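You operate a simulated robot arm through the tools that you are given. There is no shell and no other tool. Be economical: measure what you need, move in short steps, check, and stop when the job is done.

You are at the controls of a simulated two-armed robot. One attempt, no reset.

## Task
Open the spares drawer, take the green seal from there and put it on top of the clamp block and shut the drawer again. Then put the setting block on the probe bench top away on the surface plate. Then fetch the black packer with the largest size on its label from the kit bench top and set it on the shelf of the inspection bench. Then open the bench drawer two, fetch the gauge foam from the inside of drawer two and set it on the kit bench shelf, then shut the two. Then put one of the test blocks from the inspection bench on top of the strap block. The order counts.

Only the result counts: the job must be done as asked and must still hold three seconds after the hand-in. Knocking over, shifting, dropping, spilling or breaking anything else fails it. Lids that push on must go on centred and level and be pressed home; caps that screw on are set level and turned clockwise until they are tight.

## Robot
Two 7-joint arms with two-finger grippers on one trunk, on a base that drives. Base frame: it is fixed to the floor where the robot stands at the start and does not move with it; the origin is under the middle of the robot, x ahead of it, y to its left, z up. Readings come in m, rad, newtons and seconds.
The left shoulder is at the start at [0.078, 0.151, 0.958], the right one opposite. With the tool pointing down near the work surface each hand reaches from about 0.3 to 0.8 m from the robot's upright axis, wherever it stands, measured 20 degrees to its own side. Places, roughly: bench drawer two [2.1, -4.2, 0.7]; black packer [3.25, -7.75, 1]; clamp block [-3, -2.5, 0.5]; gauge foam [2, -4.25, 0.75]; green seal [0.75, 0.25, 0.75]; kit bench shelf [3.6, -8.5, 0.3]; setting block [1, 0.25, 0.75]; shelf of the inspection bench [2.1, -3.9, 0.4]; spares drawer [0.7, 0.1, 0.7]; strap block [0, -6.25, 0.75]; surface plate (29x23 cm) [1.88, -3.46, 0.88]; test block [2, -4.25, 1]. Payload 2.54 kg a hand.
Tool frame (each hand has its own): the origin (TCP) lies between the finger pads and is the grasp point; the fingertips stand 0.03 m ahead of it; z points along the fingers, y is the line along which they close. Largest opening 0.116 m; the body of the gripper starts 0.095 m behind the TCP.
Orientation is told as [roll, pitch, yaw] about the base's x, y, z axes, in that order, counted from this pose: with the fingers straight down and closing along the base's y, the tool's x points along the base's -x, its y along +y and its z along -z.

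## Interface
- The arms move only by the tool drive_tool. It takes "left_commands", "right_commands" or both (then of equal length, played together; a hand with none holds still); each is one flat list of numbers, 7 for each row, row after row: the finger opening in m, from 0 to 0.116, then the shift along the base's x, y, z in m, then the turn, a rotation vector about the base's x, y, z in rad. In form: [grip, tx, ty, tz, rx, ry, rz, grip, tx, ty, tz, rx, ry, rz, ...]. A call has 1 to 12 rows; each row is the pose to reach, as a shift and turn from the pose commanded when the call began. Each row takes 0.2 s and may step no farther than 0.05 m and 0.15 rad from the row before; otherwise, or with a gripper value out of range, the whole call is refused. Where a pose cannot be reached the arm comes as near as it can. A force on the tool above 40 N (or 10 N above the force at the start of the call, whichever is more), or a blocked arm, ends the call early, and 0.2 s more pass. The fingers move at their own pace (about 0.072 m/s each) and stop on an object; they squeeze with about 45 N. The grip force told is the motor's: it shows also when the fingers shut on nothing. Time passes only in rows, and 0.2 s behind the last, so rows that repeat a pose let the fingers close. It gives the time, the measured TCP pose, the force on the tool (base axes), the opening and the grip force at its end, in the units of the frame above (readings bear some noise), with the torque about the TCP (base axes, N m) and any sound that the robot's microphone picked up.
- Cameras (640 x 400 px; columns grow to the right, rows downward): "scene" is now at [0.1576, 0.0192, 1.0989]; the picture's right is [0.21, -0.98, 0.00], its down [-0.36, -0.08, -0.93] and it looks along [0.91, 0.19, -0.37] (base axes); focal length 214 px, centre (320, 200). "left" rides on the left gripper at [0.069, 0.015, -0.122] in its tool frame; the picture's right is [-0.21, 0.98, 0.00], its down [-0.83, -0.18, -0.53] and it looks along [-0.52, -0.11, 0.85] (tool axes); focal length 251 px, centre (320, 200). "right" rides on the right gripper at [0.069, -0.015, -0.122] in its tool frame; the picture's right is [0.21, 0.98, 0.00], its down [-0.83, 0.18, -0.53] and it looks along [-0.52, 0.11, 0.85] (tool axes); focal length 251 px, centre (320, 200). There is no depth. A picture from a camera that has moved, and an enlarged one, comes with that camera's place and axes in the base frame and with its lens.
- get_image(camera): a new picture of that camera. No time passes.
- move_column(by): slides the trunk up (or, below 0, down) by that many m; the arms and the scene camera ride with it, the base frame stays. It gives what a move gives, with no picture.
- drive_base(legs): drives the robot by 1 to 6 legs, each [ahead, left, turn to the left] in m, m and rad, along the robot's own axes; the way and the turn of a leg run together, so that a leg with both is an arc; at most 1.5 m and 3.142 rad a leg. The arms and the cameras ride along, it lands a little off, and it stops where it bumps. It gives what a move gives.
- head_to(pan, tilt): turns the head with the scene camera to pan (to the left, within 1.396 rad either way) and tilt (down, from -0.506 to 1.204), counted from straight ahead of the robot. It gives what a move gives.
- enlarge(camera, box): a new picture of the part [left, top, right, bottom] of that camera's present view, enlarged. No time passes.
- job_done(): hands the job in; it is judged then, once.

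Go step by step. Nothing tells you exact positions but the pictures and the camera data: compare them with the known pose of the tool, close in by small moves and look again before you grip or let go. The budget is 207 turns and 210 pictures, counting those below and the enlarged ones. Unless the task says otherwise, let go and move clear before handing in, and close with one line.

The tools are called after "Request:" as a command line: name --argument value ..., lists and objects as JSON in quotes. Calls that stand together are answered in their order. drive_tool: Moves the arms, as the interface text tells. Its arguments: {"type":"object","properties":{"left_commands":{"type":"array","items":{"type":"number"}},"right_commands":{"type":"array","items":{"type":"number"}}},"required":[]} The other tools are called the same way: move_column (by) slides the trunk up or down; drive_base (legs) drives the base; head_to (pan, tilt) turns the head that bears the scene camera; get_image (camera) takes a picture; enlarge (camera, box) takes an enlarged picture of a part of a camera's view; job_done () hands the job in.

At the start:

```text
t: 0.0
left_ee_pos: [0.422, 0.2311, 1.1628]
left_tcp_rot: [0.002, -0.001, 0.001]
left_wrist_force: [1.0, 0.8, -0.2]
left_moment: [0.02, 0.03, -0.02]
left_width: 0.1161
left_grip_force: 0.1
right_ee_pos: [0.5234, -0.1903, 1.0463]
right_tcp_rot: [0.0, -0.001, 0.0]
right_wrist_force: [-0.5, -0.4, -1.1]
right_moment: [0.02, 0.01, 0.02]
right_width: 0.1159
right_grip_force: 0.0
trunk travel left (down, up): [-0.194, 0.095]
robot x, y, heading: [0.0, -0.0003, 0.002]
head pan, tilt: [0.208, 0.377]
```

scene: 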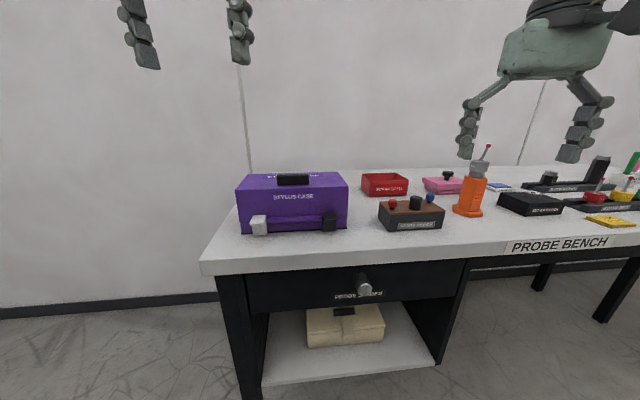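
right: 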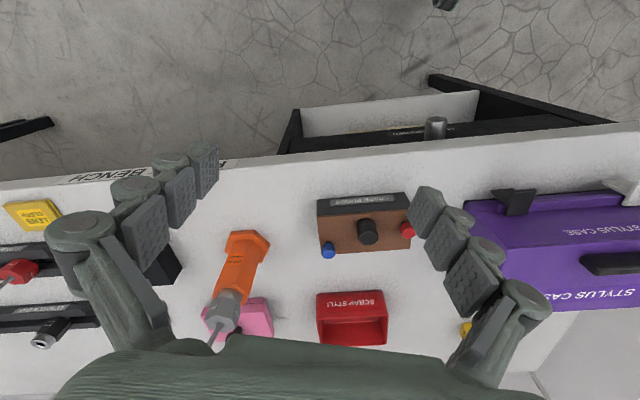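
left: 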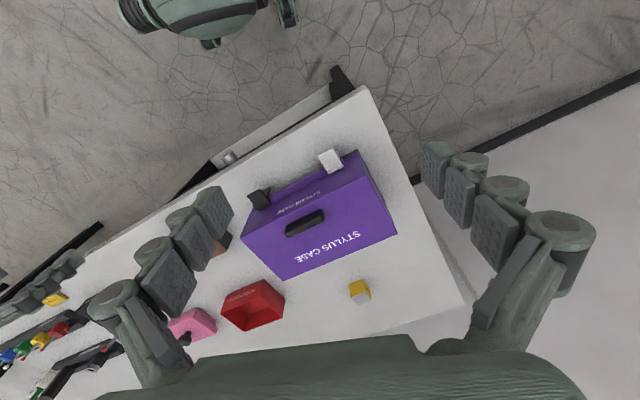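

I see the probe bench ahead, its drawer with a knob below the top; a small yellow/white cube stands behind the stylus case. I look closer at the drawer and the cube.

Request:
enlarge --camera "scene" --box '[200, 160, 460, 360]'

Request:
enlarge --camera "left" --box '[160, 120, 480, 340]'

Request:
enlarge --camera "scene" --box '[440, 140, 640, 260]'

```text
2.00 times, centred on (330, 260) of scene
camera zoom: at [0.1576, 0.0192, 1.0989], right [0.21, -0.98, 0.0], down [-0.36, -0.08, -0.93], along [0.91, 0.19, -0.37], focal length 429 px, centre (300, 80)
```

zoom: 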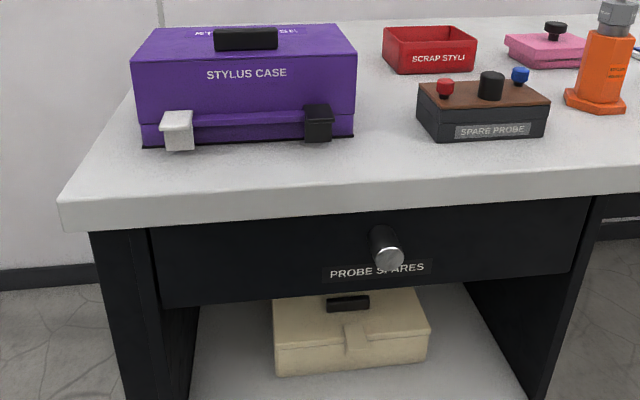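

```text
1.82 times, centred on (320, 230) of left
camera zoom: at [0.352, 0.2461, 1.2848], right [0.21, 0.98, 0.0], down [0.83, -0.18, 0.53], along [0.52, -0.11, -0.85], focal length 457 px, centre (320, 146)
```

zoom: 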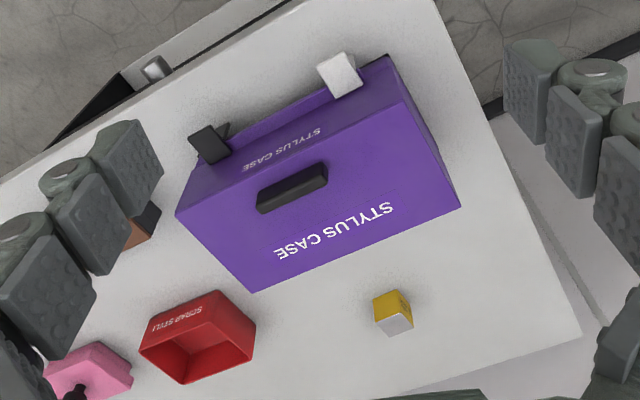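

```text
3.20 times, centred on (540, 200) of scene
camera zoom: at [0.1576, 0.0192, 1.0989], right [0.21, -0.98, 0.0], down [-0.36, -0.08, -0.93], along [0.91, 0.19, -0.37], focal length 686 px, centre (-384, 200)
```

zoom: 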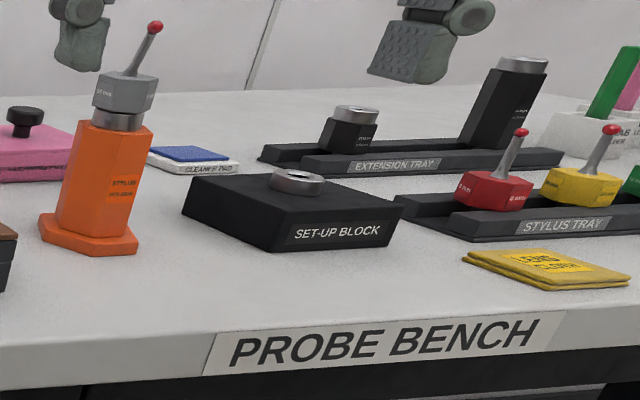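

The knob triangulates to about (0.525, 0, 0.76), and the bench is turned about 0.34 rad to the left. I back off, square up to the bench and shift right so the knob lies before the left hand.

Request:
drive_base --legs '[[-0.2, 0, 0], [0, 0, 0.334], [0.08, -0.437, 0]]'

Request:
head_to --pan 0.2 --tilt 0.6

Request:
get_image --camera "scene"

Request:
get_image --camera "left"

```text
t: 7.0
left_ee_pos: [0.3443, -0.0377, 1.1629]
left_tcp_rot: [0.0, 0.002, 0.326]
left_wrist_force: [1.2, 1.2, 0.3]
left_moment: [0.01, 0.02, 0.02]
left_width: 0.1161
left_grip_force: 0.0
right_ee_pos: [0.5727, -0.4063, 1.046]
right_tcp_rot: [0.0, 0.0, 0.323]
right_wrist_force: [-0.2, -0.6, -0.3]
right_moment: [0.0, -0.02, 0.02]
right_width: 0.1158
right_grip_force: 0.1
trunk travel left (down, up): [-0.194, 0.095]
robot x, y, heading: [0.014, -0.395, 0.323]
head pan, tilt: [0.208, 0.377]
```

```text
t: 7.8
left_ee_pos: [0.3441, -0.0371, 1.1631]
left_tcp_rot: [0.0, -0.001, 0.325]
left_wrist_force: [-0.2, 0.6, -0.4]
left_moment: [-0.01, 0.02, -0.02]
left_width: 0.1163
left_grip_force: 0.1
right_ee_pos: [0.5717, -0.4061, 1.0466]
right_tcp_rot: [0.002, -0.001, 0.325]
right_wrist_force: [-0.2, 0.7, -0.8]
right_moment: [0.01, 0.01, -0.03]
right_width: 0.1162
right_grip_force: 0.0
trunk travel left (down, up): [-0.194, 0.095]
robot x, y, heading: [0.0166, -0.3928, 0.322]
head pan, tilt: [0.201, 0.6]
```

```text
203 pictures are left
camera scene: at [0.1566, -0.3261, 1.0787], right [0.5, -0.87, 0.0], down [-0.49, -0.28, -0.83], along [0.71, 0.41, -0.56], focal length 214 px, centre (320, 200)
```

scene: 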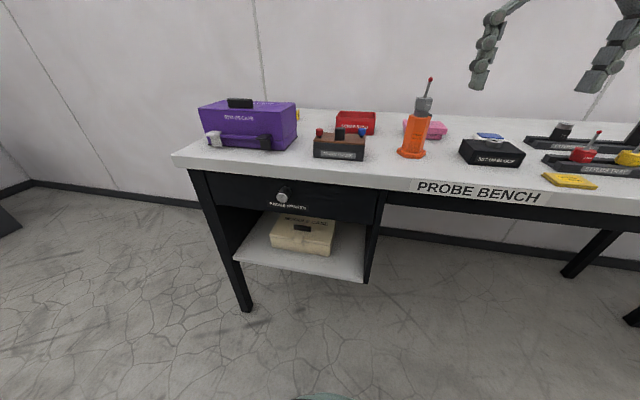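

```text
202 pictures are left
camera left: at [0.2718, -0.0462, 1.2848], right [-0.11, 0.99, 0.0], down [0.84, 0.09, 0.53], along [0.53, 0.06, -0.85], focal length 251 px, centre (320, 200)
```

left: 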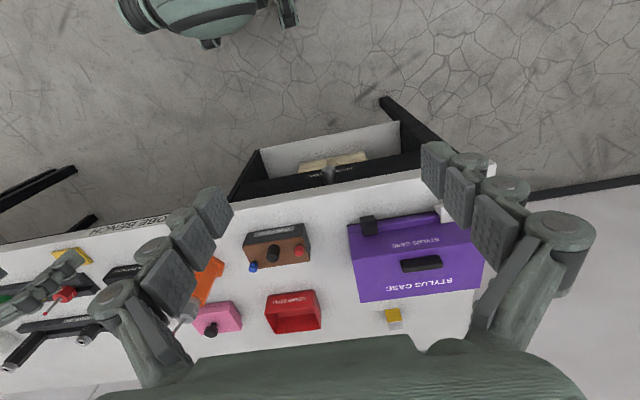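

Knob tip is at about (0.527, 0.005, 0.76), 0.61 m ahead and 0.22 m left of the robot, and the heading matches the bench. I tip the left hand to horizontal in front of the knob.

Request:
drive_tool --left_commands '[0.08, 0, 0, -0.025, 0.0453, -0.1357, 0, 0.08, 0, 0, -0.05, 0.0906, -0.2714, 0, 0.08, 0, 0, -0.075, 0.1359, -0.4071, 0, 0.08, 0, 0, -0.1, 0.1812, -0.5428, 0, 0.08, 0, 0, -0.125, 0.2265, -0.6785, 0, 0.08, 0, 0, -0.15, 0.2718, -0.8142, 0, 0.08, 0, 0, -0.175, 0.3171, -0.9499, 0, 0.08, 0, 0, -0.2, 0.3624, -1.0856, 0, 0.08, 0, 0, -0.23, 0.4077, -1.2213, 0, 0.08, 0, 0, -0.27, 0.453, -1.357, 0, 0.08, 0, 0, -0.31, 0.48, -1.438, 0, 0.08, 0, 0, -0.35, 0.49, -1.468, 0]'

Request:
get_image --camera "scene"

Request:
get_image --camera "left"

```text
t: 10.6
left_ee_pos: [0.4296, -0.0053, 0.8321]
left_tcp_rot: [0.687, -1.183, -0.747]
left_wrist_force: [0.2, 0.4, 0.4]
left_moment: [0.02, 0.03, 0.01]
left_width: 0.08
left_grip_force: 0.0
left hand out of reach, approached as far as the arm can: row 7, 8, 9, 10, 11, 12
right_ee_pos: [0.573, -0.4054, 1.0463]
right_tcp_rot: [0.0, 0.0, 0.327]
right_wrist_force: [-0.3, -0.9, -0.2]
right_moment: [0.07, 0.05, -0.01]
right_width: 0.1161
right_grip_force: 0.0
trunk travel left (down, up): [-0.194, 0.095]
robot x, y, heading: [0.0171, -0.393, 0.327]
head pan, tilt: [0.201, 0.6]
stopped in row 12 (left hand): the arm was blocked; the commanded pose is now the measured one
```

```text
201 pictures are left
camera scene: at [0.1569, -0.3264, 1.0788], right [0.5, -0.86, 0.0], down [-0.49, -0.28, -0.83], along [0.71, 0.41, -0.56], focal length 214 px, centre (320, 200)
```

scene: 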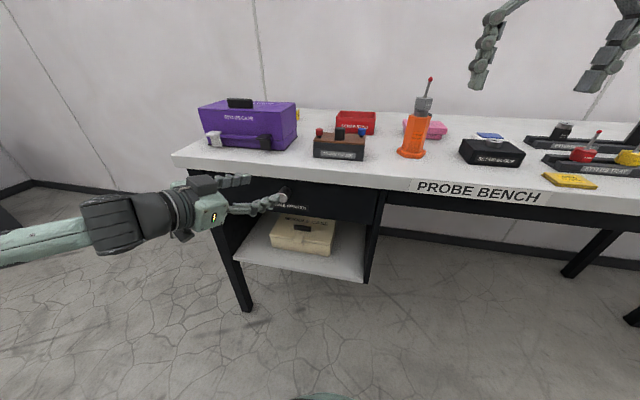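

```text
200 pictures are left
camera left: at [0.2947, 0.0297, 0.8073], right [0.15, 0.89, 0.43], down [-0.3, -0.38, 0.88], along [0.94, -0.26, 0.21], focal length 251 px, centre (320, 200)
```

left: 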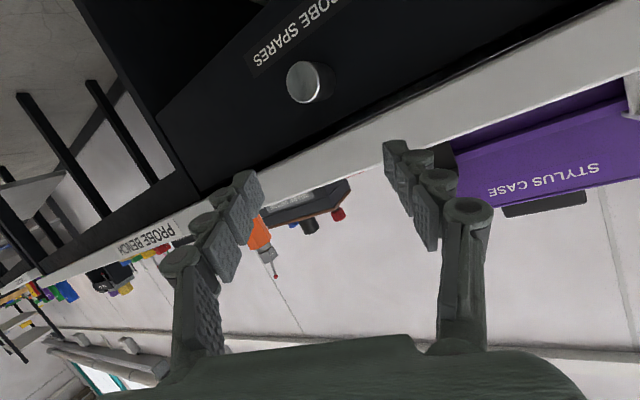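

The arm ran short of room for a fully level hand. I back the base off 0.12 m, then square the hand up at a gentler tilt before the knob.

Request:
drive_base --legs '[[-0.12, 0, 0]]'

Request:
drive_tool --left_commands '[0.08, 0.025, 0.004, 0.0, -0.0625, 0.0094, 0.106, 0.08, 0.05, 0.008, 0, -0.125, 0.0188, 0.212, 0.08, 0.075, 0.012, 0, -0.1875, 0.0281, 0.318, 0.08, 0.1, 0.016, -0.01, -0.25, 0.0375, 0.4245, 0.08, 0.1, 0.016, -0.036, -0.25, 0.0375, 0.4245, 0.08, 0.1, 0.016, -0.036, -0.25, 0.0375, 0.4245]'

Request:
get_image --camera "left"

Request:
get_image --camera "scene"

```text
t: 11.8
left_ee_pos: [0.3143, -0.0411, 0.8312]
left_tcp_rot: [0.683, -1.185, -0.744]
left_wrist_force: [0.5, 0.2, 0.9]
left_moment: [0.02, 0.04, -0.04]
left_width: 0.0799
left_grip_force: 0.1
right_ee_pos: [0.4572, -0.4445, 1.0447]
right_tcp_rot: [0.0, -0.001, 0.326]
right_wrist_force: [0.1, -0.6, -0.1]
right_moment: [0.01, -0.04, -0.01]
right_width: 0.1158
right_grip_force: 0.0
trunk travel left (down, up): [-0.194, 0.095]
robot x, y, heading: [-0.0994, -0.4327, 0.324]
head pan, tilt: [0.201, 0.6]
```

```text
t: 13.2
left_ee_pos: [0.3989, -0.0099, 0.8257]
left_tcp_rot: [-0.008, -1.207, 0.289]
left_wrist_force: [-1.5, -0.4, 0.6]
left_moment: [0.01, -0.02, 0.03]
left_width: 0.0799
left_grip_force: 0.1
left hand out of reach, approached as far as the arm can: row 4, 5, 6
right_ee_pos: [0.4561, -0.4438, 1.0456]
right_tcp_rot: [-0.001, 0.0, 0.327]
right_wrist_force: [0.1, 0.0, -0.2]
right_moment: [-0.01, 0.0, 0.0]
right_width: 0.116
right_grip_force: 0.1
trunk travel left (down, up): [-0.194, 0.095]
robot x, y, heading: [-0.0957, -0.4269, 0.325]
head pan, tilt: [0.201, 0.6]
```

```text
199 pictures are left
camera left: at [0.2603, -0.0349, 0.8051], right [-0.2, 0.96, 0.2], down [-0.15, -0.23, 0.96], along [0.97, 0.16, 0.19], focal length 251 px, centre (320, 200)
```

left: 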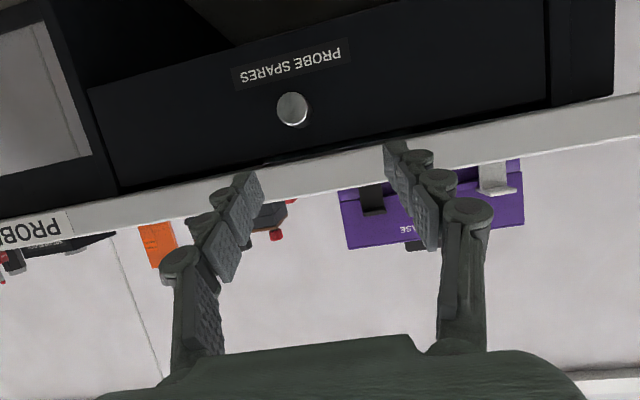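

```text
198 pictures are left
camera scene: at [0.0415, -0.3648, 1.0787], right [0.5, -0.86, 0.0], down [-0.49, -0.28, -0.82], along [0.71, 0.41, -0.57], focal length 214 px, centre (320, 200)
```

scene: 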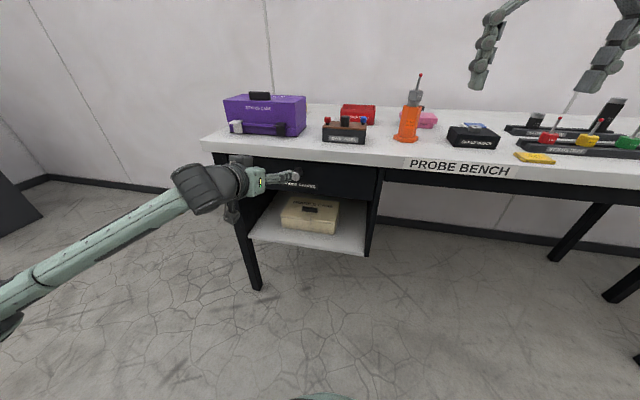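

The knob rechecks at (0.527, 0.0, 0.76) and the hand points properly. The hand can't get lower, so I lower the trunk, then close in.

Request:
move_column --by -0.1

Request:
drive_tool --left_commands '[0.08, 0.0, 0.0, 0.02, 0, 0, 0.01, 0.08, 0.02, 0.002, 0.034, 0, 0, 0.02, 0.08, 0.05, 0.003, 0.034, 0, 0, 0.02, 0.08, 0.08, 0.004, 0.034, 0, 0, 0.02, 0.08, 0.08, 0.004, 0.034, 0, 0, 0.02]'

Request:
get_image --camera "left"

```text
t: 14.6
left_ee_pos: [0.3992, -0.0097, 0.7262]
left_tcp_rot: [-0.008, -1.207, 0.29]
left_wrist_force: [0.2, 0.2, 0.6]
left_moment: [0.01, -0.01, 0.02]
left_width: 0.0799
left_grip_force: 0.2
right_ee_pos: [0.457, -0.4436, 0.9463]
right_tcp_rot: [0.001, 0.0, 0.327]
right_wrist_force: [0.3, 0.3, 0.9]
right_moment: [-0.02, -0.01, -0.02]
right_width: 0.1161
right_grip_force: 0.0
trunk travel left (down, up): [-0.094, 0.195]
robot x, y, heading: [-0.1, -0.4312, 0.324]
head pan, tilt: [0.201, 0.6]
```

```text
t: 15.8
left_ee_pos: [0.4796, -0.0053, 0.7612]
left_tcp_rot: [-0.01, -1.207, 0.31]
left_wrist_force: [-0.3, 0.1, 0.1]
left_moment: [0.01, 0.0, 0.05]
left_width: 0.0802
left_grip_force: 0.0
right_ee_pos: [0.4573, -0.4444, 0.946]
right_tcp_rot: [0.001, 0.0, 0.326]
right_wrist_force: [0.9, 0.0, -0.5]
right_moment: [0.0, 0.0, 0.04]
right_width: 0.1157
right_grip_force: 0.1
trunk travel left (down, up): [-0.094, 0.195]
robot x, y, heading: [-0.1005, -0.4306, 0.323]
head pan, tilt: [0.201, 0.6]
```

```text
197 pictures are left
camera left: at [0.3406, -0.0336, 0.7391], right [-0.22, 0.96, 0.2], down [-0.14, -0.23, 0.96], along [0.97, 0.18, 0.19], focal length 251 px, centre (320, 200)
```

left: 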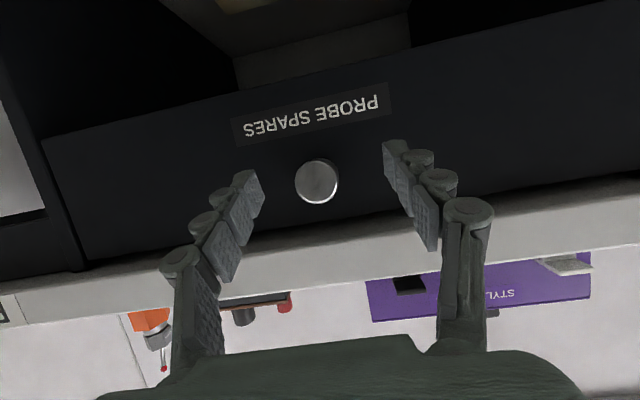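

The knob sits centred between the fingers. I advance 4 cm and close.

Request:
drive_tool --left_commands '[0.08, 0.02, 0.005, 0, 0, 0, 0, 0.08, 0.038, 0.01, 0, 0, 0, 0, 0.03, 0.038, 0.01, 0, 0, 0, 0, 0.0, 0.038, 0.01, 0, 0, 0, 0, 0.0, 0.038, 0.01, 0, 0, 0, 0, 0.0, 0.038, 0.01, 0, 0, 0, 0, 0.0, 0.038, 0.01, 0, 0, 0, 0]'

Request:
get_image --camera "left"

```text
t: 17.4
left_ee_pos: [0.5172, 0.0008, 0.761]
left_tcp_rot: [-0.012, -1.205, 0.306]
left_wrist_force: [5.7, -16.8, -1.4]
left_moment: [-0.06, -0.38, 0.15]
left_width: 0.0313
left_grip_force: 45.7
right_ee_pos: [0.4574, -0.4442, 0.945]
right_tcp_rot: [0.002, -0.001, 0.325]
right_wrist_force: [0.0, 1.0, -0.9]
right_moment: [0.02, 0.0, 0.01]
right_width: 0.1159
right_grip_force: 0.0
trunk travel left (down, up): [-0.094, 0.195]
robot x, y, heading: [-0.0997, -0.4296, 0.323]
head pan, tilt: [0.201, 0.6]
```

```text
196 pictures are left
camera left: at [0.3791, -0.0262, 0.7393], right [-0.21, 0.96, 0.2], down [-0.14, -0.23, 0.96], along [0.97, 0.17, 0.19], focal length 251 px, centre (320, 200)
```

left: 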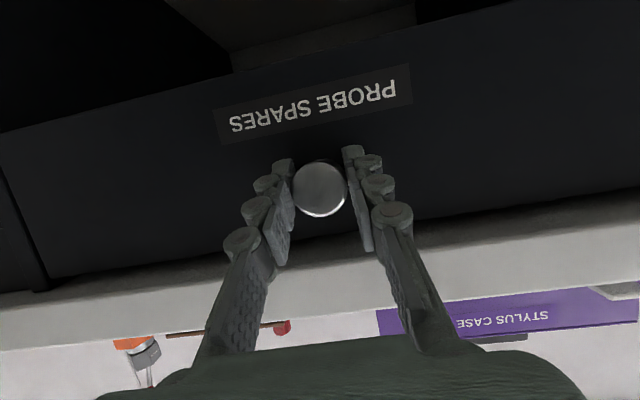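

Knob gripped (0.031 m). I pull the drawer by backing the base straight off.

Request:
drive_base --legs '[[-0.12, 0, 0]]'

Request:
get_image --camera "scene"

```text
t: 18.6
left_ee_pos: [0.403, -0.0371, 0.7595]
left_tcp_rot: [-0.007, -1.205, 0.303]
left_wrist_force: [6.6, -23.1, -2.2]
left_moment: [-0.03, 0.33, -0.06]
left_width: 0.0314
left_grip_force: 45.0
right_ee_pos: [0.3429, -0.4833, 0.9454]
right_tcp_rot: [0.003, 0.0, 0.327]
right_wrist_force: [0.9, -0.1, 0.4]
right_moment: [-0.01, -0.02, 0.04]
right_width: 0.1162
right_grip_force: 0.0
trunk travel left (down, up): [-0.094, 0.195]
robot x, y, heading: [-0.2133, -0.4727, 0.325]
head pan, tilt: [0.201, 0.6]
```

```text
195 pictures are left
camera scene: at [-0.0728, -0.4044, 0.9787], right [0.5, -0.86, 0.0], down [-0.49, -0.28, -0.83], along [0.71, 0.42, -0.56], focal length 214 px, centre (320, 200)
```

scene: 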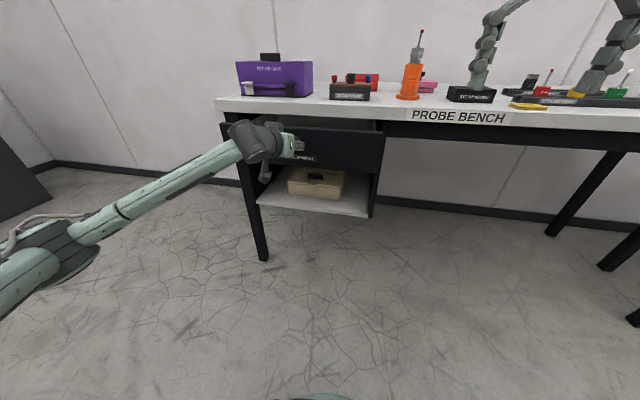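

The drawer is coming out. I pull another 12 cm.

Request:
drive_base --legs '[[-0.11, 0, 0]]'

Request:
get_image --camera "scene"

Request:
get_image --camera "right"

```text
t: 19.8
left_ee_pos: [0.2973, -0.0721, 0.7603]
left_tcp_rot: [-0.013, -1.205, 0.308]
left_wrist_force: [-1.6, -4.9, 1.6]
left_moment: [-0.07, 0.33, 0.35]
left_width: 0.0313
left_grip_force: 45.3
right_ee_pos: [0.2383, -0.5188, 0.9464]
right_tcp_rot: [0.001, 0.0, 0.328]
right_wrist_force: [0.7, -0.1, 0.5]
right_moment: [0.01, 0.0, -0.02]
right_width: 0.1163
right_grip_force: 0.1
trunk travel left (down, up): [-0.094, 0.195]
robot x, y, heading: [-0.32, -0.5037, 0.331]
head pan, tilt: [0.201, 0.6]
```

```text
194 pictures are left
camera scene: at [-0.1771, -0.4385, 0.9788], right [0.5, -0.86, 0.0], down [-0.49, -0.28, -0.83], along [0.71, 0.42, -0.56], focal length 214 px, centre (320, 200)
```

scene: 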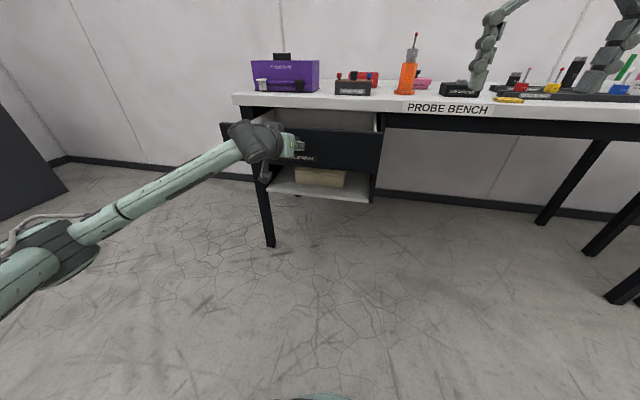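

```text
193 pictures are left
camera right: at [0.178, -0.5544, 1.0681], right [-0.52, 0.86, 0.0], down [0.72, 0.44, 0.53], along [0.46, 0.28, -0.85], focal length 251 px, centre (320, 200)
```

right: 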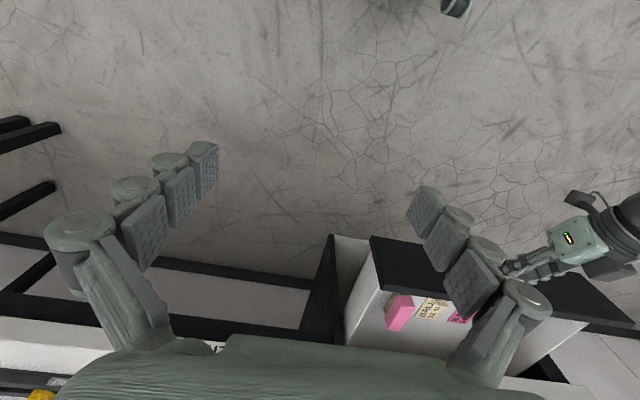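

The drawer is out about 23 cm with items visible inside. I release the knob, back off and raise the trunk to look in.

Request:
drive_tool --left_commands '[0.08, 0, 0, 0, 0, 0, 0, 0.08, 0, 0, 0, 0, 0, 0, 0.08, 0, 0, 0, 0, 0, 0]'

Request:
drive_base --legs '[[-0.1, 0, 0]]'

Request:
move_column --by 0.25

Request:
head_to --pan 0.3 --tilt 0.8

Request:
get_image --camera "scene"

```text
t: 20.6
left_ee_pos: [0.2979, -0.071, 0.7603]
left_tcp_rot: [-0.012, -1.206, 0.309]
left_wrist_force: [-0.6, -0.1, -0.8]
left_moment: [0.03, 0.0, 0.01]
left_width: 0.0805
left_grip_force: 0.0
right_ee_pos: [0.2383, -0.5171, 0.9459]
right_tcp_rot: [0.0, 0.001, 0.328]
right_wrist_force: [-0.3, 0.1, 0.2]
right_moment: [-0.03, 0.0, -0.03]
right_width: 0.1159
right_grip_force: 0.0
trunk travel left (down, up): [-0.094, 0.195]
robot x, y, heading: [-0.3166, -0.506, 0.326]
head pan, tilt: [0.201, 0.6]
```

```text
t: 21.8
left_ee_pos: [0.2031, -0.1037, 0.7602]
left_tcp_rot: [-0.014, -1.206, 0.309]
left_wrist_force: [-1.2, 0.3, 0.3]
left_moment: [0.01, -0.02, -0.03]
left_width: 0.08
left_grip_force: 0.0
right_ee_pos: [0.1444, -0.5497, 0.9455]
right_tcp_rot: [-0.001, 0.0, 0.327]
right_wrist_force: [0.8, 0.3, 0.0]
right_moment: [0.05, 0.01, -0.03]
right_width: 0.1158
right_grip_force: 0.0
trunk travel left (down, up): [-0.094, 0.195]
robot x, y, heading: [-0.4111, -0.5325, 0.326]
head pan, tilt: [0.201, 0.6]
```

```text
t: 23.9
left_ee_pos: [0.2033, -0.103, 0.955]
left_tcp_rot: [-0.015, -1.206, 0.311]
left_wrist_force: [0.1, 0.1, -0.9]
left_moment: [-0.02, -0.02, -0.02]
left_width: 0.0802
left_grip_force: 0.1
right_ee_pos: [0.1443, -0.55, 1.1397]
right_tcp_rot: [-0.001, -0.002, 0.326]
right_wrist_force: [-0.1, 0.8, 0.6]
right_moment: [0.03, 0.02, 0.02]
right_width: 0.116
right_grip_force: 0.1
right hand out of reach, approached as far as the arm can: row 1
trunk travel left (down, up): [-0.289, 0.0]
robot x, y, heading: [-0.4109, -0.5362, 0.328]
head pan, tilt: [0.201, 0.6]
```

```text
t: 24.6
left_ee_pos: [0.2017, -0.1035, 0.9546]
left_tcp_rot: [-0.012, -1.206, 0.308]
left_wrist_force: [0.5, 0.6, -0.2]
left_moment: [-0.02, 0.02, 0.03]
left_width: 0.0801
left_grip_force: 0.1
right_ee_pos: [0.1442, -0.5488, 1.1397]
right_tcp_rot: [-0.001, 0.001, 0.327]
right_wrist_force: [0.1, -0.5, 0.6]
right_moment: [0.02, 0.03, -0.01]
right_width: 0.116
right_grip_force: 0.0
trunk travel left (down, up): [-0.289, 0.0]
robot x, y, heading: [-0.4112, -0.5346, 0.327]
head pan, tilt: [0.3, 0.799]
```

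```text
192 pictures are left
camera scene: at [-0.2829, -0.4675, 1.1565], right [0.59, -0.81, 0.0], down [-0.58, -0.42, -0.7], along [0.57, 0.41, -0.72], focal length 214 px, centre (320, 200)
```

scene: 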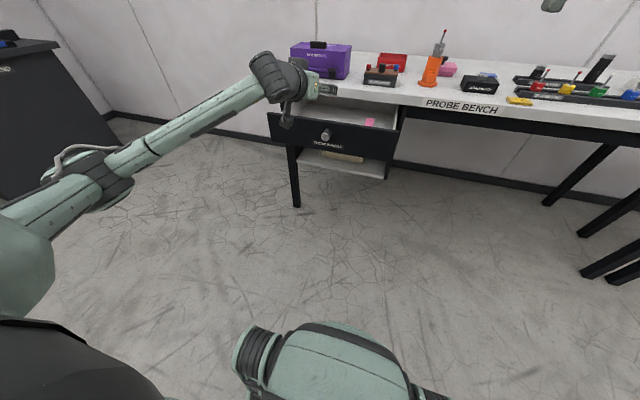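

Now I turn the left hand back to pointing down and raise it, to look into the drawer from above.

Request:
drive_tool --left_commands '[0.08, 0, 0, 0.02, -0.0475, 0.1425, 0, 0.08, 0, 0, 0.04, -0.095, 0.285, 0, 0.08, 0, 0, 0.06, -0.1425, 0.4275, 0, 0.08, 0, 0, 0.08, -0.19, 0.57, 0, 0.08, 0, 0, 0.1, -0.2375, 0.7125, 0, 0.08, 0, 0, 0.12, -0.285, 0.855, 0, 0.08, 0.0, 0, 0.14, -0.3325, 0.9975, 0, 0.08, 0.0, 0, 0.16, -0.38, 1.14, 0]'

Request:
drive_base --legs '[[0.16, 0, 0]]'

Request:
get_image --camera "left"

Request:
get_image --camera "scene"

```text
t: 26.4
left_ee_pos: [0.1992, -0.1052, 1.1067]
left_tcp_rot: [-0.026, -0.055, 0.313]
left_wrist_force: [0.2, 1.1, -0.1]
left_moment: [-0.07, -0.04, -0.01]
left_width: 0.0799
left_grip_force: 0.0
left hand out of reach, approached as far as the arm can: row 8
right_ee_pos: [0.1425, -0.5489, 1.1406]
right_tcp_rot: [-0.001, 0.0, 0.327]
right_wrist_force: [-0.3, 1.0, -0.8]
right_moment: [-0.06, -0.08, 0.02]
right_width: 0.1161
right_grip_force: 0.0
trunk travel left (down, up): [-0.289, 0.0]
robot x, y, heading: [-0.4127, -0.5364, 0.325]
head pan, tilt: [0.3, 0.799]
```

```text
t: 27.8
left_ee_pos: [0.3485, -0.054, 1.1051]
left_tcp_rot: [-0.024, -0.056, 0.319]
left_wrist_force: [0.2, 1.2, -0.1]
left_moment: [0.0, 0.02, 0.05]
left_width: 0.0803
left_grip_force: 0.0
right_ee_pos: [0.294, -0.4986, 1.1405]
right_tcp_rot: [0.0, 0.0, 0.329]
right_wrist_force: [0.4, -0.6, -1.0]
right_moment: [0.01, -0.01, -0.01]
right_width: 0.116
right_grip_force: 0.1
trunk travel left (down, up): [-0.289, 0.0]
robot x, y, heading: [-0.2633, -0.4883, 0.325]
head pan, tilt: [0.3, 0.799]
```

```text
191 pictures are left
camera left: at [0.2702, -0.0612, 1.2234], right [-0.1, 0.99, -0.01], down [0.81, 0.09, 0.58], along [0.58, 0.05, -0.81], focal length 251 px, centre (320, 200)
```

left: 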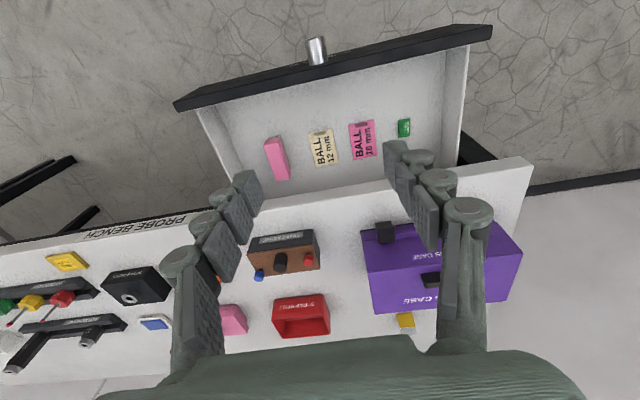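

```text
190 pictures are left
camera scene: at [-0.1338, -0.4168, 1.1563], right [0.59, -0.81, 0.0], down [-0.58, -0.42, -0.7], along [0.56, 0.41, -0.72], focal length 214 px, centre (320, 200)
```

scene: 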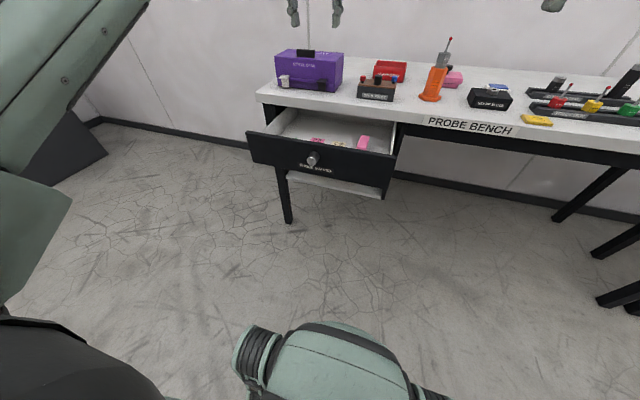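

A small green piece lies in the drawer, on the left side. I zoom on it.

Request:
enlarge --camera "left" --box '[240, 90, 440, 215]'

```text
3.20 times, centred on (340, 152) of left
camera zoom: at [0.2702, -0.0612, 1.2234], right [-0.1, 0.99, -0.01], down [0.81, 0.09, 0.58], along [0.58, 0.05, -0.81], focal length 805 px, centre (256, 352)
```

zoom: 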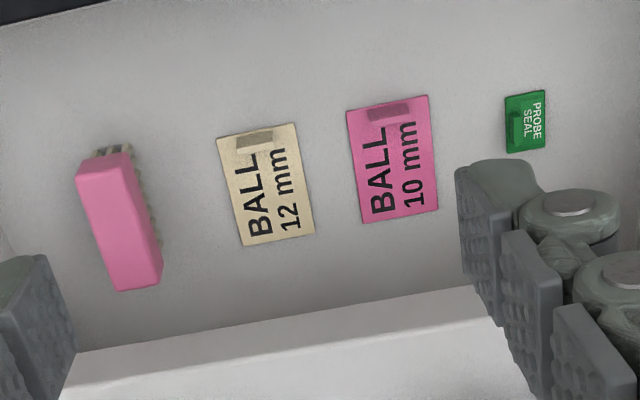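

The green seal ("PROBE SEAL", with a small raised tab) lies near (0.435, 0.125). I drive closer so it is within comfortable left-hand reach.

Request:
drive_base --legs '[[0.19, 0.13, 0]]'

Request:
get_image --camera "left"

```text
t: 29.7
left_ee_pos: [0.4807, 0.1321, 1.1057]
left_tcp_rot: [-0.024, -0.055, 0.325]
left_wrist_force: [-0.2, 0.5, 0.4]
left_moment: [0.0, 0.01, 0.0]
left_width: 0.0802
left_grip_force: 0.1
right_ee_pos: [0.4283, -0.3121, 1.141]
right_tcp_rot: [0.0, 0.001, 0.334]
right_wrist_force: [-0.8, 0.4, -0.4]
right_moment: [-0.01, 0.03, 0.03]
right_width: 0.1161
right_grip_force: 0.0
trunk travel left (down, up): [-0.289, 0.0]
robot x, y, heading: [-0.1254, -0.3026, 0.336]
head pan, tilt: [0.3, 0.799]
```

```text
188 pictures are left
camera left: at [0.4026, 0.1238, 1.2236], right [-0.11, 0.99, -0.01], down [0.81, 0.09, 0.58], along [0.58, 0.05, -0.81], focal length 251 px, centre (320, 200)
```

left: 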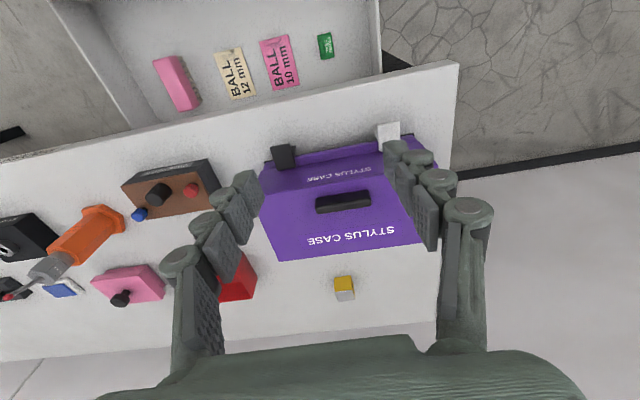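

I straighten the hand and lower it over the seal for a close look.

Request:
drive_tool --left_commands '[0.06, -0.02, 0, -0.03, 0.005, 0.06, 0, 0.06, -0.041, 0, -0.07, 0.005, 0.06, 0, 0.06, -0.041, 0, -0.115, 0.005, 0.06, 0, 0.06, -0.041, 0, -0.16, 0.005, 0.06, 0, 0.06, -0.041, 0, -0.205, 0.005, 0.06, 0]'

Request:
get_image --camera "left"

Request:
get_image --camera "scene"

```text
t: 30.9
left_ee_pos: [0.4397, 0.1304, 0.9019]
left_tcp_rot: [-0.001, -0.001, 0.325]
left_wrist_force: [-0.7, 0.1, -0.7]
left_moment: [0.0, 0.01, -0.01]
left_width: 0.0599
left_grip_force: 0.1
right_ee_pos: [0.4276, -0.3133, 1.1397]
right_tcp_rot: [0.0, 0.0, 0.333]
right_wrist_force: [-0.1, 0.1, -0.6]
right_moment: [-0.01, 0.03, 0.0]
right_width: 0.116
right_grip_force: 0.1
trunk travel left (down, up): [-0.289, 0.0]
robot x, y, heading: [-0.1291, -0.3051, 0.328]
head pan, tilt: [0.3, 0.799]
```

```text
187 pictures are left
camera left: at [0.3682, 0.1226, 1.0239], right [-0.11, 0.99, 0.0], down [0.84, 0.09, 0.54], along [0.53, 0.06, -0.84], focal length 251 px, centre (320, 200)
```

left: 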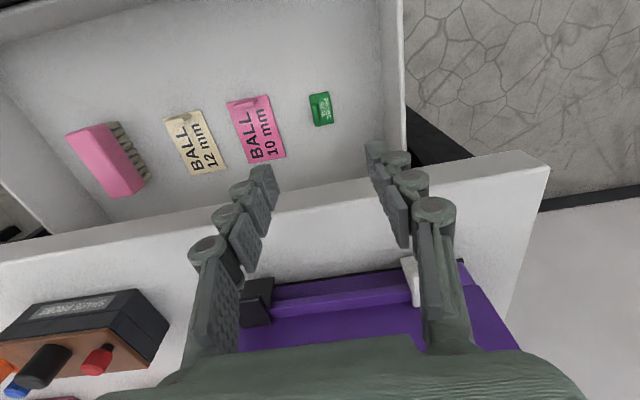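

```text
186 pictures are left
camera scene: at [0.0007, -0.2339, 1.1564], right [0.59, -0.81, 0.0], down [-0.58, -0.42, -0.7], along [0.56, 0.41, -0.72], focal length 214 px, centre (320, 200)
```

scene: 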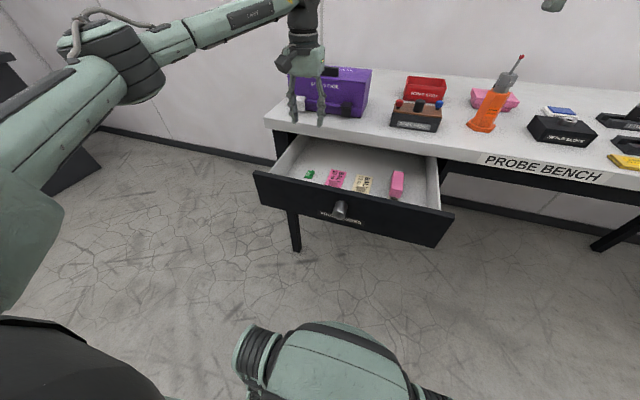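

Seal triangulates to (0.437, 0.132, ~0.70). I zoom to see the tab.

Request:
enlarge --camera "left" --box '[280, 80, 360, 130]'

Request:
enlarge --camera "scene" --box '[270, 150, 350, 200]'

```text
8.00 times, centred on (320, 105) of left
camera zoom: at [0.3682, 0.1226, 1.0239], right [-0.11, 0.99, 0.0], down [0.84, 0.09, 0.54], along [0.53, 0.06, -0.84], focal length 2012 px, centre (320, 960)
```

zoom: 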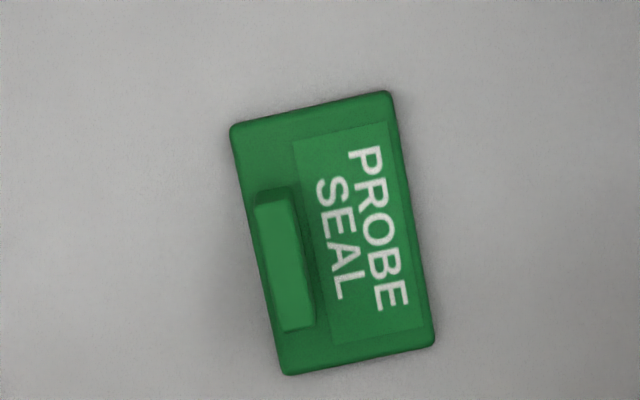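

```text
8.00 times, centred on (310, 175) of scene
camera zoom: at [0.0007, -0.2339, 1.1564], right [0.59, -0.81, 0.0], down [-0.58, -0.42, -0.7], along [0.56, 0.41, -0.72], focal length 1716 px, centre (400, 400)
```

zoom: 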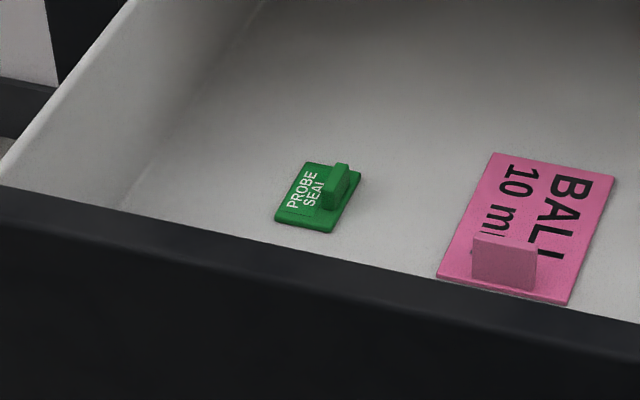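

The seal's tab is ~5 mm thick, aligned with the hand, at about (0.4415, 0.126). I descend with a moderate opening to just above the tab and look.

Request:
drive_tool --left_commands '[0.04, 0.002, -0.005, -0.05, 0, 0, 0, 0.04, 0.002, -0.005, -0.09, 0, 0, 0, 0.04, 0.002, -0.005, -0.125, 0, 0, 0, 0.04, 0.002, -0.005, -0.145, 0, 0, 0]'

Request:
get_image --camera "left"

Request:
enlarge --camera "scene" --box '[230, 60, 400, 200]'

```text
refused: row 1 steps farther than a row can; nothing moved
```

```text
183 pictures are left
camera left: at [0.3682, 0.1226, 1.0239], right [-0.11, 0.99, 0.0], down [0.84, 0.09, 0.54], along [0.53, 0.06, -0.84], focal length 251 px, centre (320, 200)
```

left: 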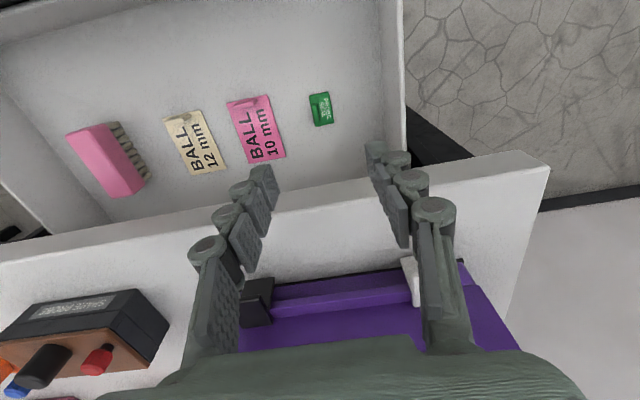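

```text
2.86 times, centred on (315, 130) of scene
camera zoom: at [0.0007, -0.2339, 1.1564], right [0.59, -0.81, 0.0], down [-0.58, -0.42, -0.7], along [0.56, 0.41, -0.72], focal length 613 px, centre (334, 400)
```

zoom: 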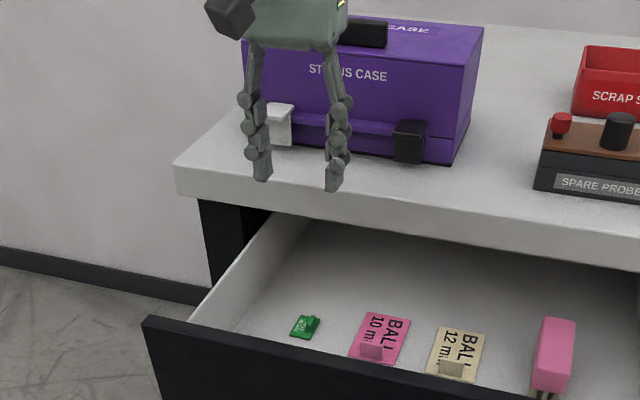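

Refused for step length only; I repeat with smaller rows.

Request:
drive_tool --left_commands '[0.04, 0.001, -0.003, -0.04, 0, 0, 0, 0.04, 0.002, -0.005, -0.08, 0, 0, 0, 0.04, 0.002, -0.005, -0.115, 0, 0, 0, 0.04, 0.002, -0.005, -0.145, 0, 0, 0]'

Request:
get_image --camera "left"

Request:
enlarge --camera "scene" --box '[230, 80, 400, 200]'

```text
t: 31.9
left_ee_pos: [0.4401, 0.1253, 0.7568]
left_tcp_rot: [-0.002, -0.001, 0.324]
left_wrist_force: [0.7, 0.3, 0.4]
left_moment: [-0.01, 0.01, 0.0]
left_width: 0.0397
left_grip_force: 0.1
right_ee_pos: [0.4275, -0.3134, 1.1399]
right_tcp_rot: [0.0, 0.0, 0.332]
right_wrist_force: [-0.2, -0.2, 0.2]
right_moment: [0.08, 0.0, -0.04]
right_width: 0.1161
right_grip_force: 0.0
trunk travel left (down, up): [-0.289, 0.0]
robot x, y, heading: [-0.1282, -0.3083, 0.328]
head pan, tilt: [0.3, 0.799]
```

```text
181 pictures are left
camera left: at [0.3695, 0.1167, 0.8783], right [-0.11, 0.99, 0.0], down [0.84, 0.09, 0.54], along [0.53, 0.06, -0.84], focal length 251 px, centre (320, 200)
```

left: 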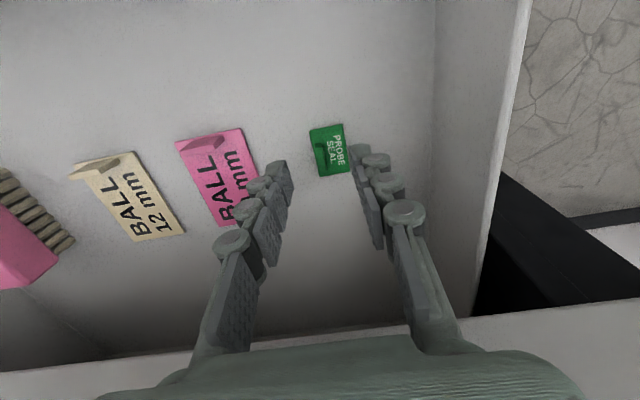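

```text
3.33 times, centred on (315, 140) of scene
camera zoom: at [0.0006, -0.2342, 1.1564], right [0.59, -0.81, 0.0], down [-0.58, -0.42, -0.7], along [0.56, 0.41, -0.72], focal length 715 px, centre (337, 400)
```

zoom: 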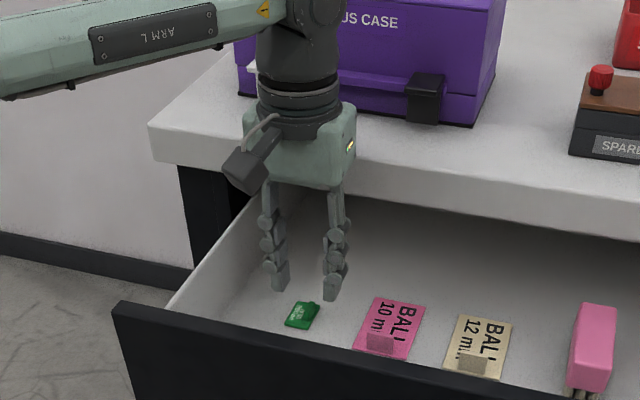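

The tab is centred between the fingers. I descend 2.2 cm and close.

Request:
drive_tool --left_commands '[0.03, 0, 0, -0.012, 0, 0, 0, 0.03, 0, 0, -0.018, 0, 0, 0, 0.03, 0, 0, -0.022, 0, 0, 0, 0.03, 0, 0, -0.022, 0, 0, 0]'

Request:
enlarge --camera "left" --box '[240, 100, 400, 200]'

```text
t: 32.9
left_ee_pos: [0.4427, 0.1249, 0.7427]
left_tcp_rot: [-0.003, -0.015, 0.324]
left_wrist_force: [2.1, 4.6, 35.0]
left_moment: [0.6, -1.14, 0.09]
left_width: 0.03
left_grip_force: 0.2
right_ee_pos: [0.4248, -0.3157, 1.1422]
right_tcp_rot: [0.002, -0.006, 0.334]
right_wrist_force: [0.0, 0.3, -0.5]
right_moment: [-0.04, 0.0, -0.01]
right_width: 0.1158
right_grip_force: 0.1
trunk travel left (down, up): [-0.289, 0.0]
robot x, y, heading: [-0.1228, -0.3056, 0.333]
head pan, tilt: [0.3, 0.799]
```

```text
4.00 times, centred on (320, 150) of left
camera zoom: at [0.3698, 0.1167, 0.8641], right [-0.11, 0.99, 0.0], down [0.83, 0.09, 0.55], along [0.54, 0.06, -0.84], focal length 1006 px, centre (320, 400)
```

zoom: 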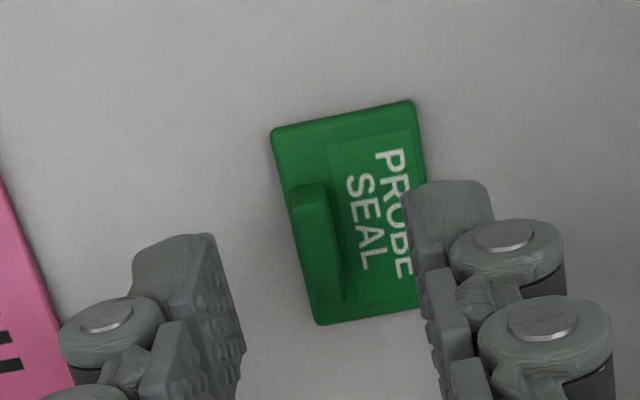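

The palm touched the bench top edge, not the seal. I lift, tilt the hand by 20° back toward the robot and come in tilted.

Request:
drive_tool --left_commands '[0.03, 0, 0, 0.02, 0, 0, 0, 0.03, -0.004, 0, 0.025, 0.0373, -0.1107, 0, 0.03, -0.008, -0.001, 0.025, 0.0747, -0.2213, 0, 0.03, -0.0095, -0.0015, 0.025, 0.112, -0.332, 0, 0.03, -0.0095, -0.0015, 0.025, 0.112, -0.332, 0]'

Request:
enlarge --camera "left" --box '[240, 100, 400, 200]'

Request:
enlarge --camera "scene" --box '[230, 80, 400, 200]'

```text
t: 34.1
left_ee_pos: [0.4324, 0.1247, 0.7612]
left_tcp_rot: [-0.002, -0.353, 0.322]
left_wrist_force: [0.9, 0.1, 0.9]
left_moment: [-0.01, -0.04, 0.0]
left_width: 0.0301
left_grip_force: 0.1
right_ee_pos: [0.4286, -0.314, 1.1412]
right_tcp_rot: [-0.001, 0.001, 0.334]
right_wrist_force: [-0.5, 0.5, 0.5]
right_moment: [0.03, 0.0, 0.02]
right_width: 0.1159
right_grip_force: 0.0
trunk travel left (down, up): [-0.289, 0.0]
robot x, y, heading: [-0.1268, -0.3065, 0.333]
head pan, tilt: [0.3, 0.799]
```

```text
4.00 times, centred on (320, 150) of left
camera zoom: at [0.3251, 0.1044, 0.8503], right [-0.12, 0.99, 0.07], down [0.62, 0.02, 0.79], along [0.78, 0.14, -0.61], focal length 1006 px, centre (320, 400)
```

zoom: 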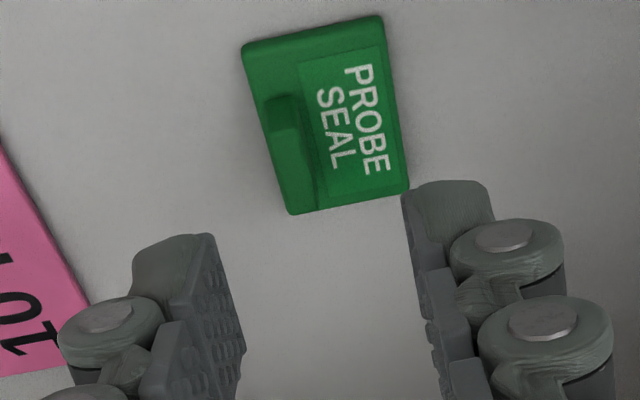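

```text
3.33 times, centred on (315, 140) of scene
camera zoom: at [0.0004, -0.2343, 1.1564], right [0.59, -0.81, 0.0], down [-0.58, -0.42, -0.7], along [0.56, 0.41, -0.72], focal length 715 px, centre (337, 400)
```

zoom: 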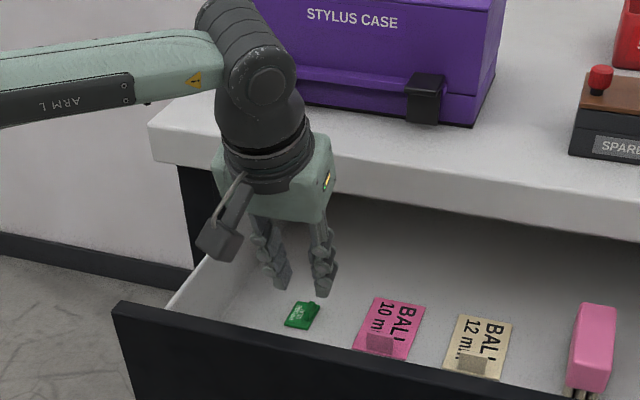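

Now the palm is clear. I lower 3 cm with a 3 mm lateral correction, then check.

Request:
drive_tool --left_commands '[0.03, 0.001, -0.003, -0.012, 0, 0, 0, 0.03, 0.001, -0.003, -0.022, 0, 0, 0, 0.03, 0.001, -0.003, -0.03, 0, 0, 0, 0.03, 0.001, -0.003, -0.03, 0, 0, 0]'

Request:
enlarge --camera "left" --box '[240, 100, 400, 200]'

```text
t: 35.1
left_ee_pos: [0.4332, 0.1221, 0.7294]
left_tcp_rot: [0.001, -0.351, 0.322]
left_wrist_force: [-0.7, -0.2, -0.4]
left_moment: [0.01, 0.01, -0.01]
left_width: 0.0303
left_grip_force: 0.1
right_ee_pos: [0.4281, -0.3125, 1.1413]
right_tcp_rot: [0.001, -0.001, 0.333]
right_wrist_force: [0.0, -0.8, 0.1]
right_moment: [-0.02, 0.0, 0.0]
right_width: 0.1162
right_grip_force: 0.1
trunk travel left (down, up): [-0.289, 0.0]
robot x, y, heading: [-0.13, -0.3074, 0.334]
head pan, tilt: [0.3, 0.799]
```

```text
4.00 times, centred on (320, 150) of left
camera zoom: at [0.3263, 0.102, 0.8205], right [-0.12, 0.99, 0.07], down [0.62, 0.02, 0.79], along [0.78, 0.14, -0.61], focal length 1006 px, centre (320, 400)
```

zoom: 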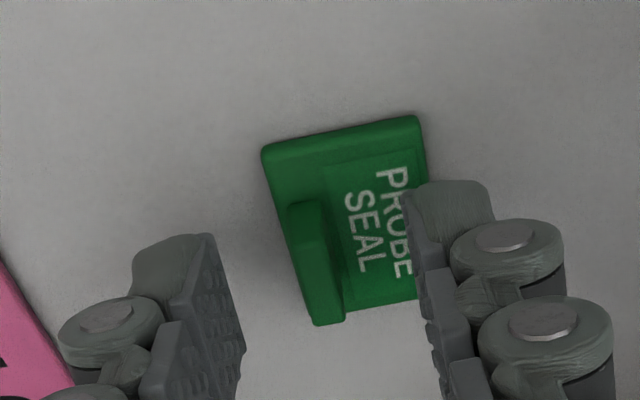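

The tab is centred. I go 4 mm lower and close on it.

Request:
drive_tool --left_commands '[0.03, 0.001, 0, -0.004, 0, 0, 0, 0.02, 0.001, 0, -0.004, 0, 0, 0, 0.01, 0.001, 0, -0.004, 0, 0, 0, 0.0, 0.001, 0, -0.004, 0, 0, 0, 0.0, 0.001, 0, -0.004, 0, 0, 0, 0.0, 0.001, 0, -0.004, 0, 0, 0]'

Request:
enlarge --camera "left" --box '[240, 100, 400, 200]'

```text
t: 36.5
left_ee_pos: [0.4341, 0.1212, 0.7272]
left_tcp_rot: [0.001, -0.351, 0.324]
left_wrist_force: [-0.6, 0.0, 0.4]
left_moment: [0.0, 0.01, -0.02]
left_width: 0.006
left_grip_force: 32.5
right_ee_pos: [0.4272, -0.3134, 1.1415]
right_tcp_rot: [0.001, 0.001, 0.333]
right_wrist_force: [-0.7, -0.9, 0.6]
right_moment: [-0.02, 0.01, 0.02]
right_width: 0.1161
right_grip_force: 0.1
trunk travel left (down, up): [-0.289, 0.0]
robot x, y, heading: [-0.1271, -0.3036, 0.332]
head pan, tilt: [0.3, 0.799]
```

```text
4.00 times, centred on (320, 150) of left
camera zoom: at [0.3273, 0.1015, 0.8167], right [-0.12, 0.99, 0.07], down [0.62, 0.02, 0.79], along [0.78, 0.14, -0.61], focal length 1006 px, centre (320, 400)
```

zoom: 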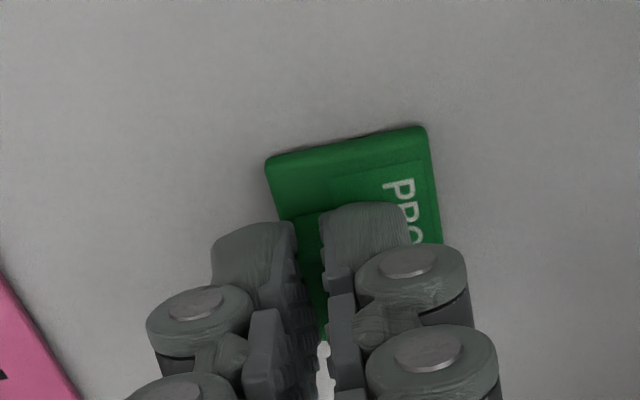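

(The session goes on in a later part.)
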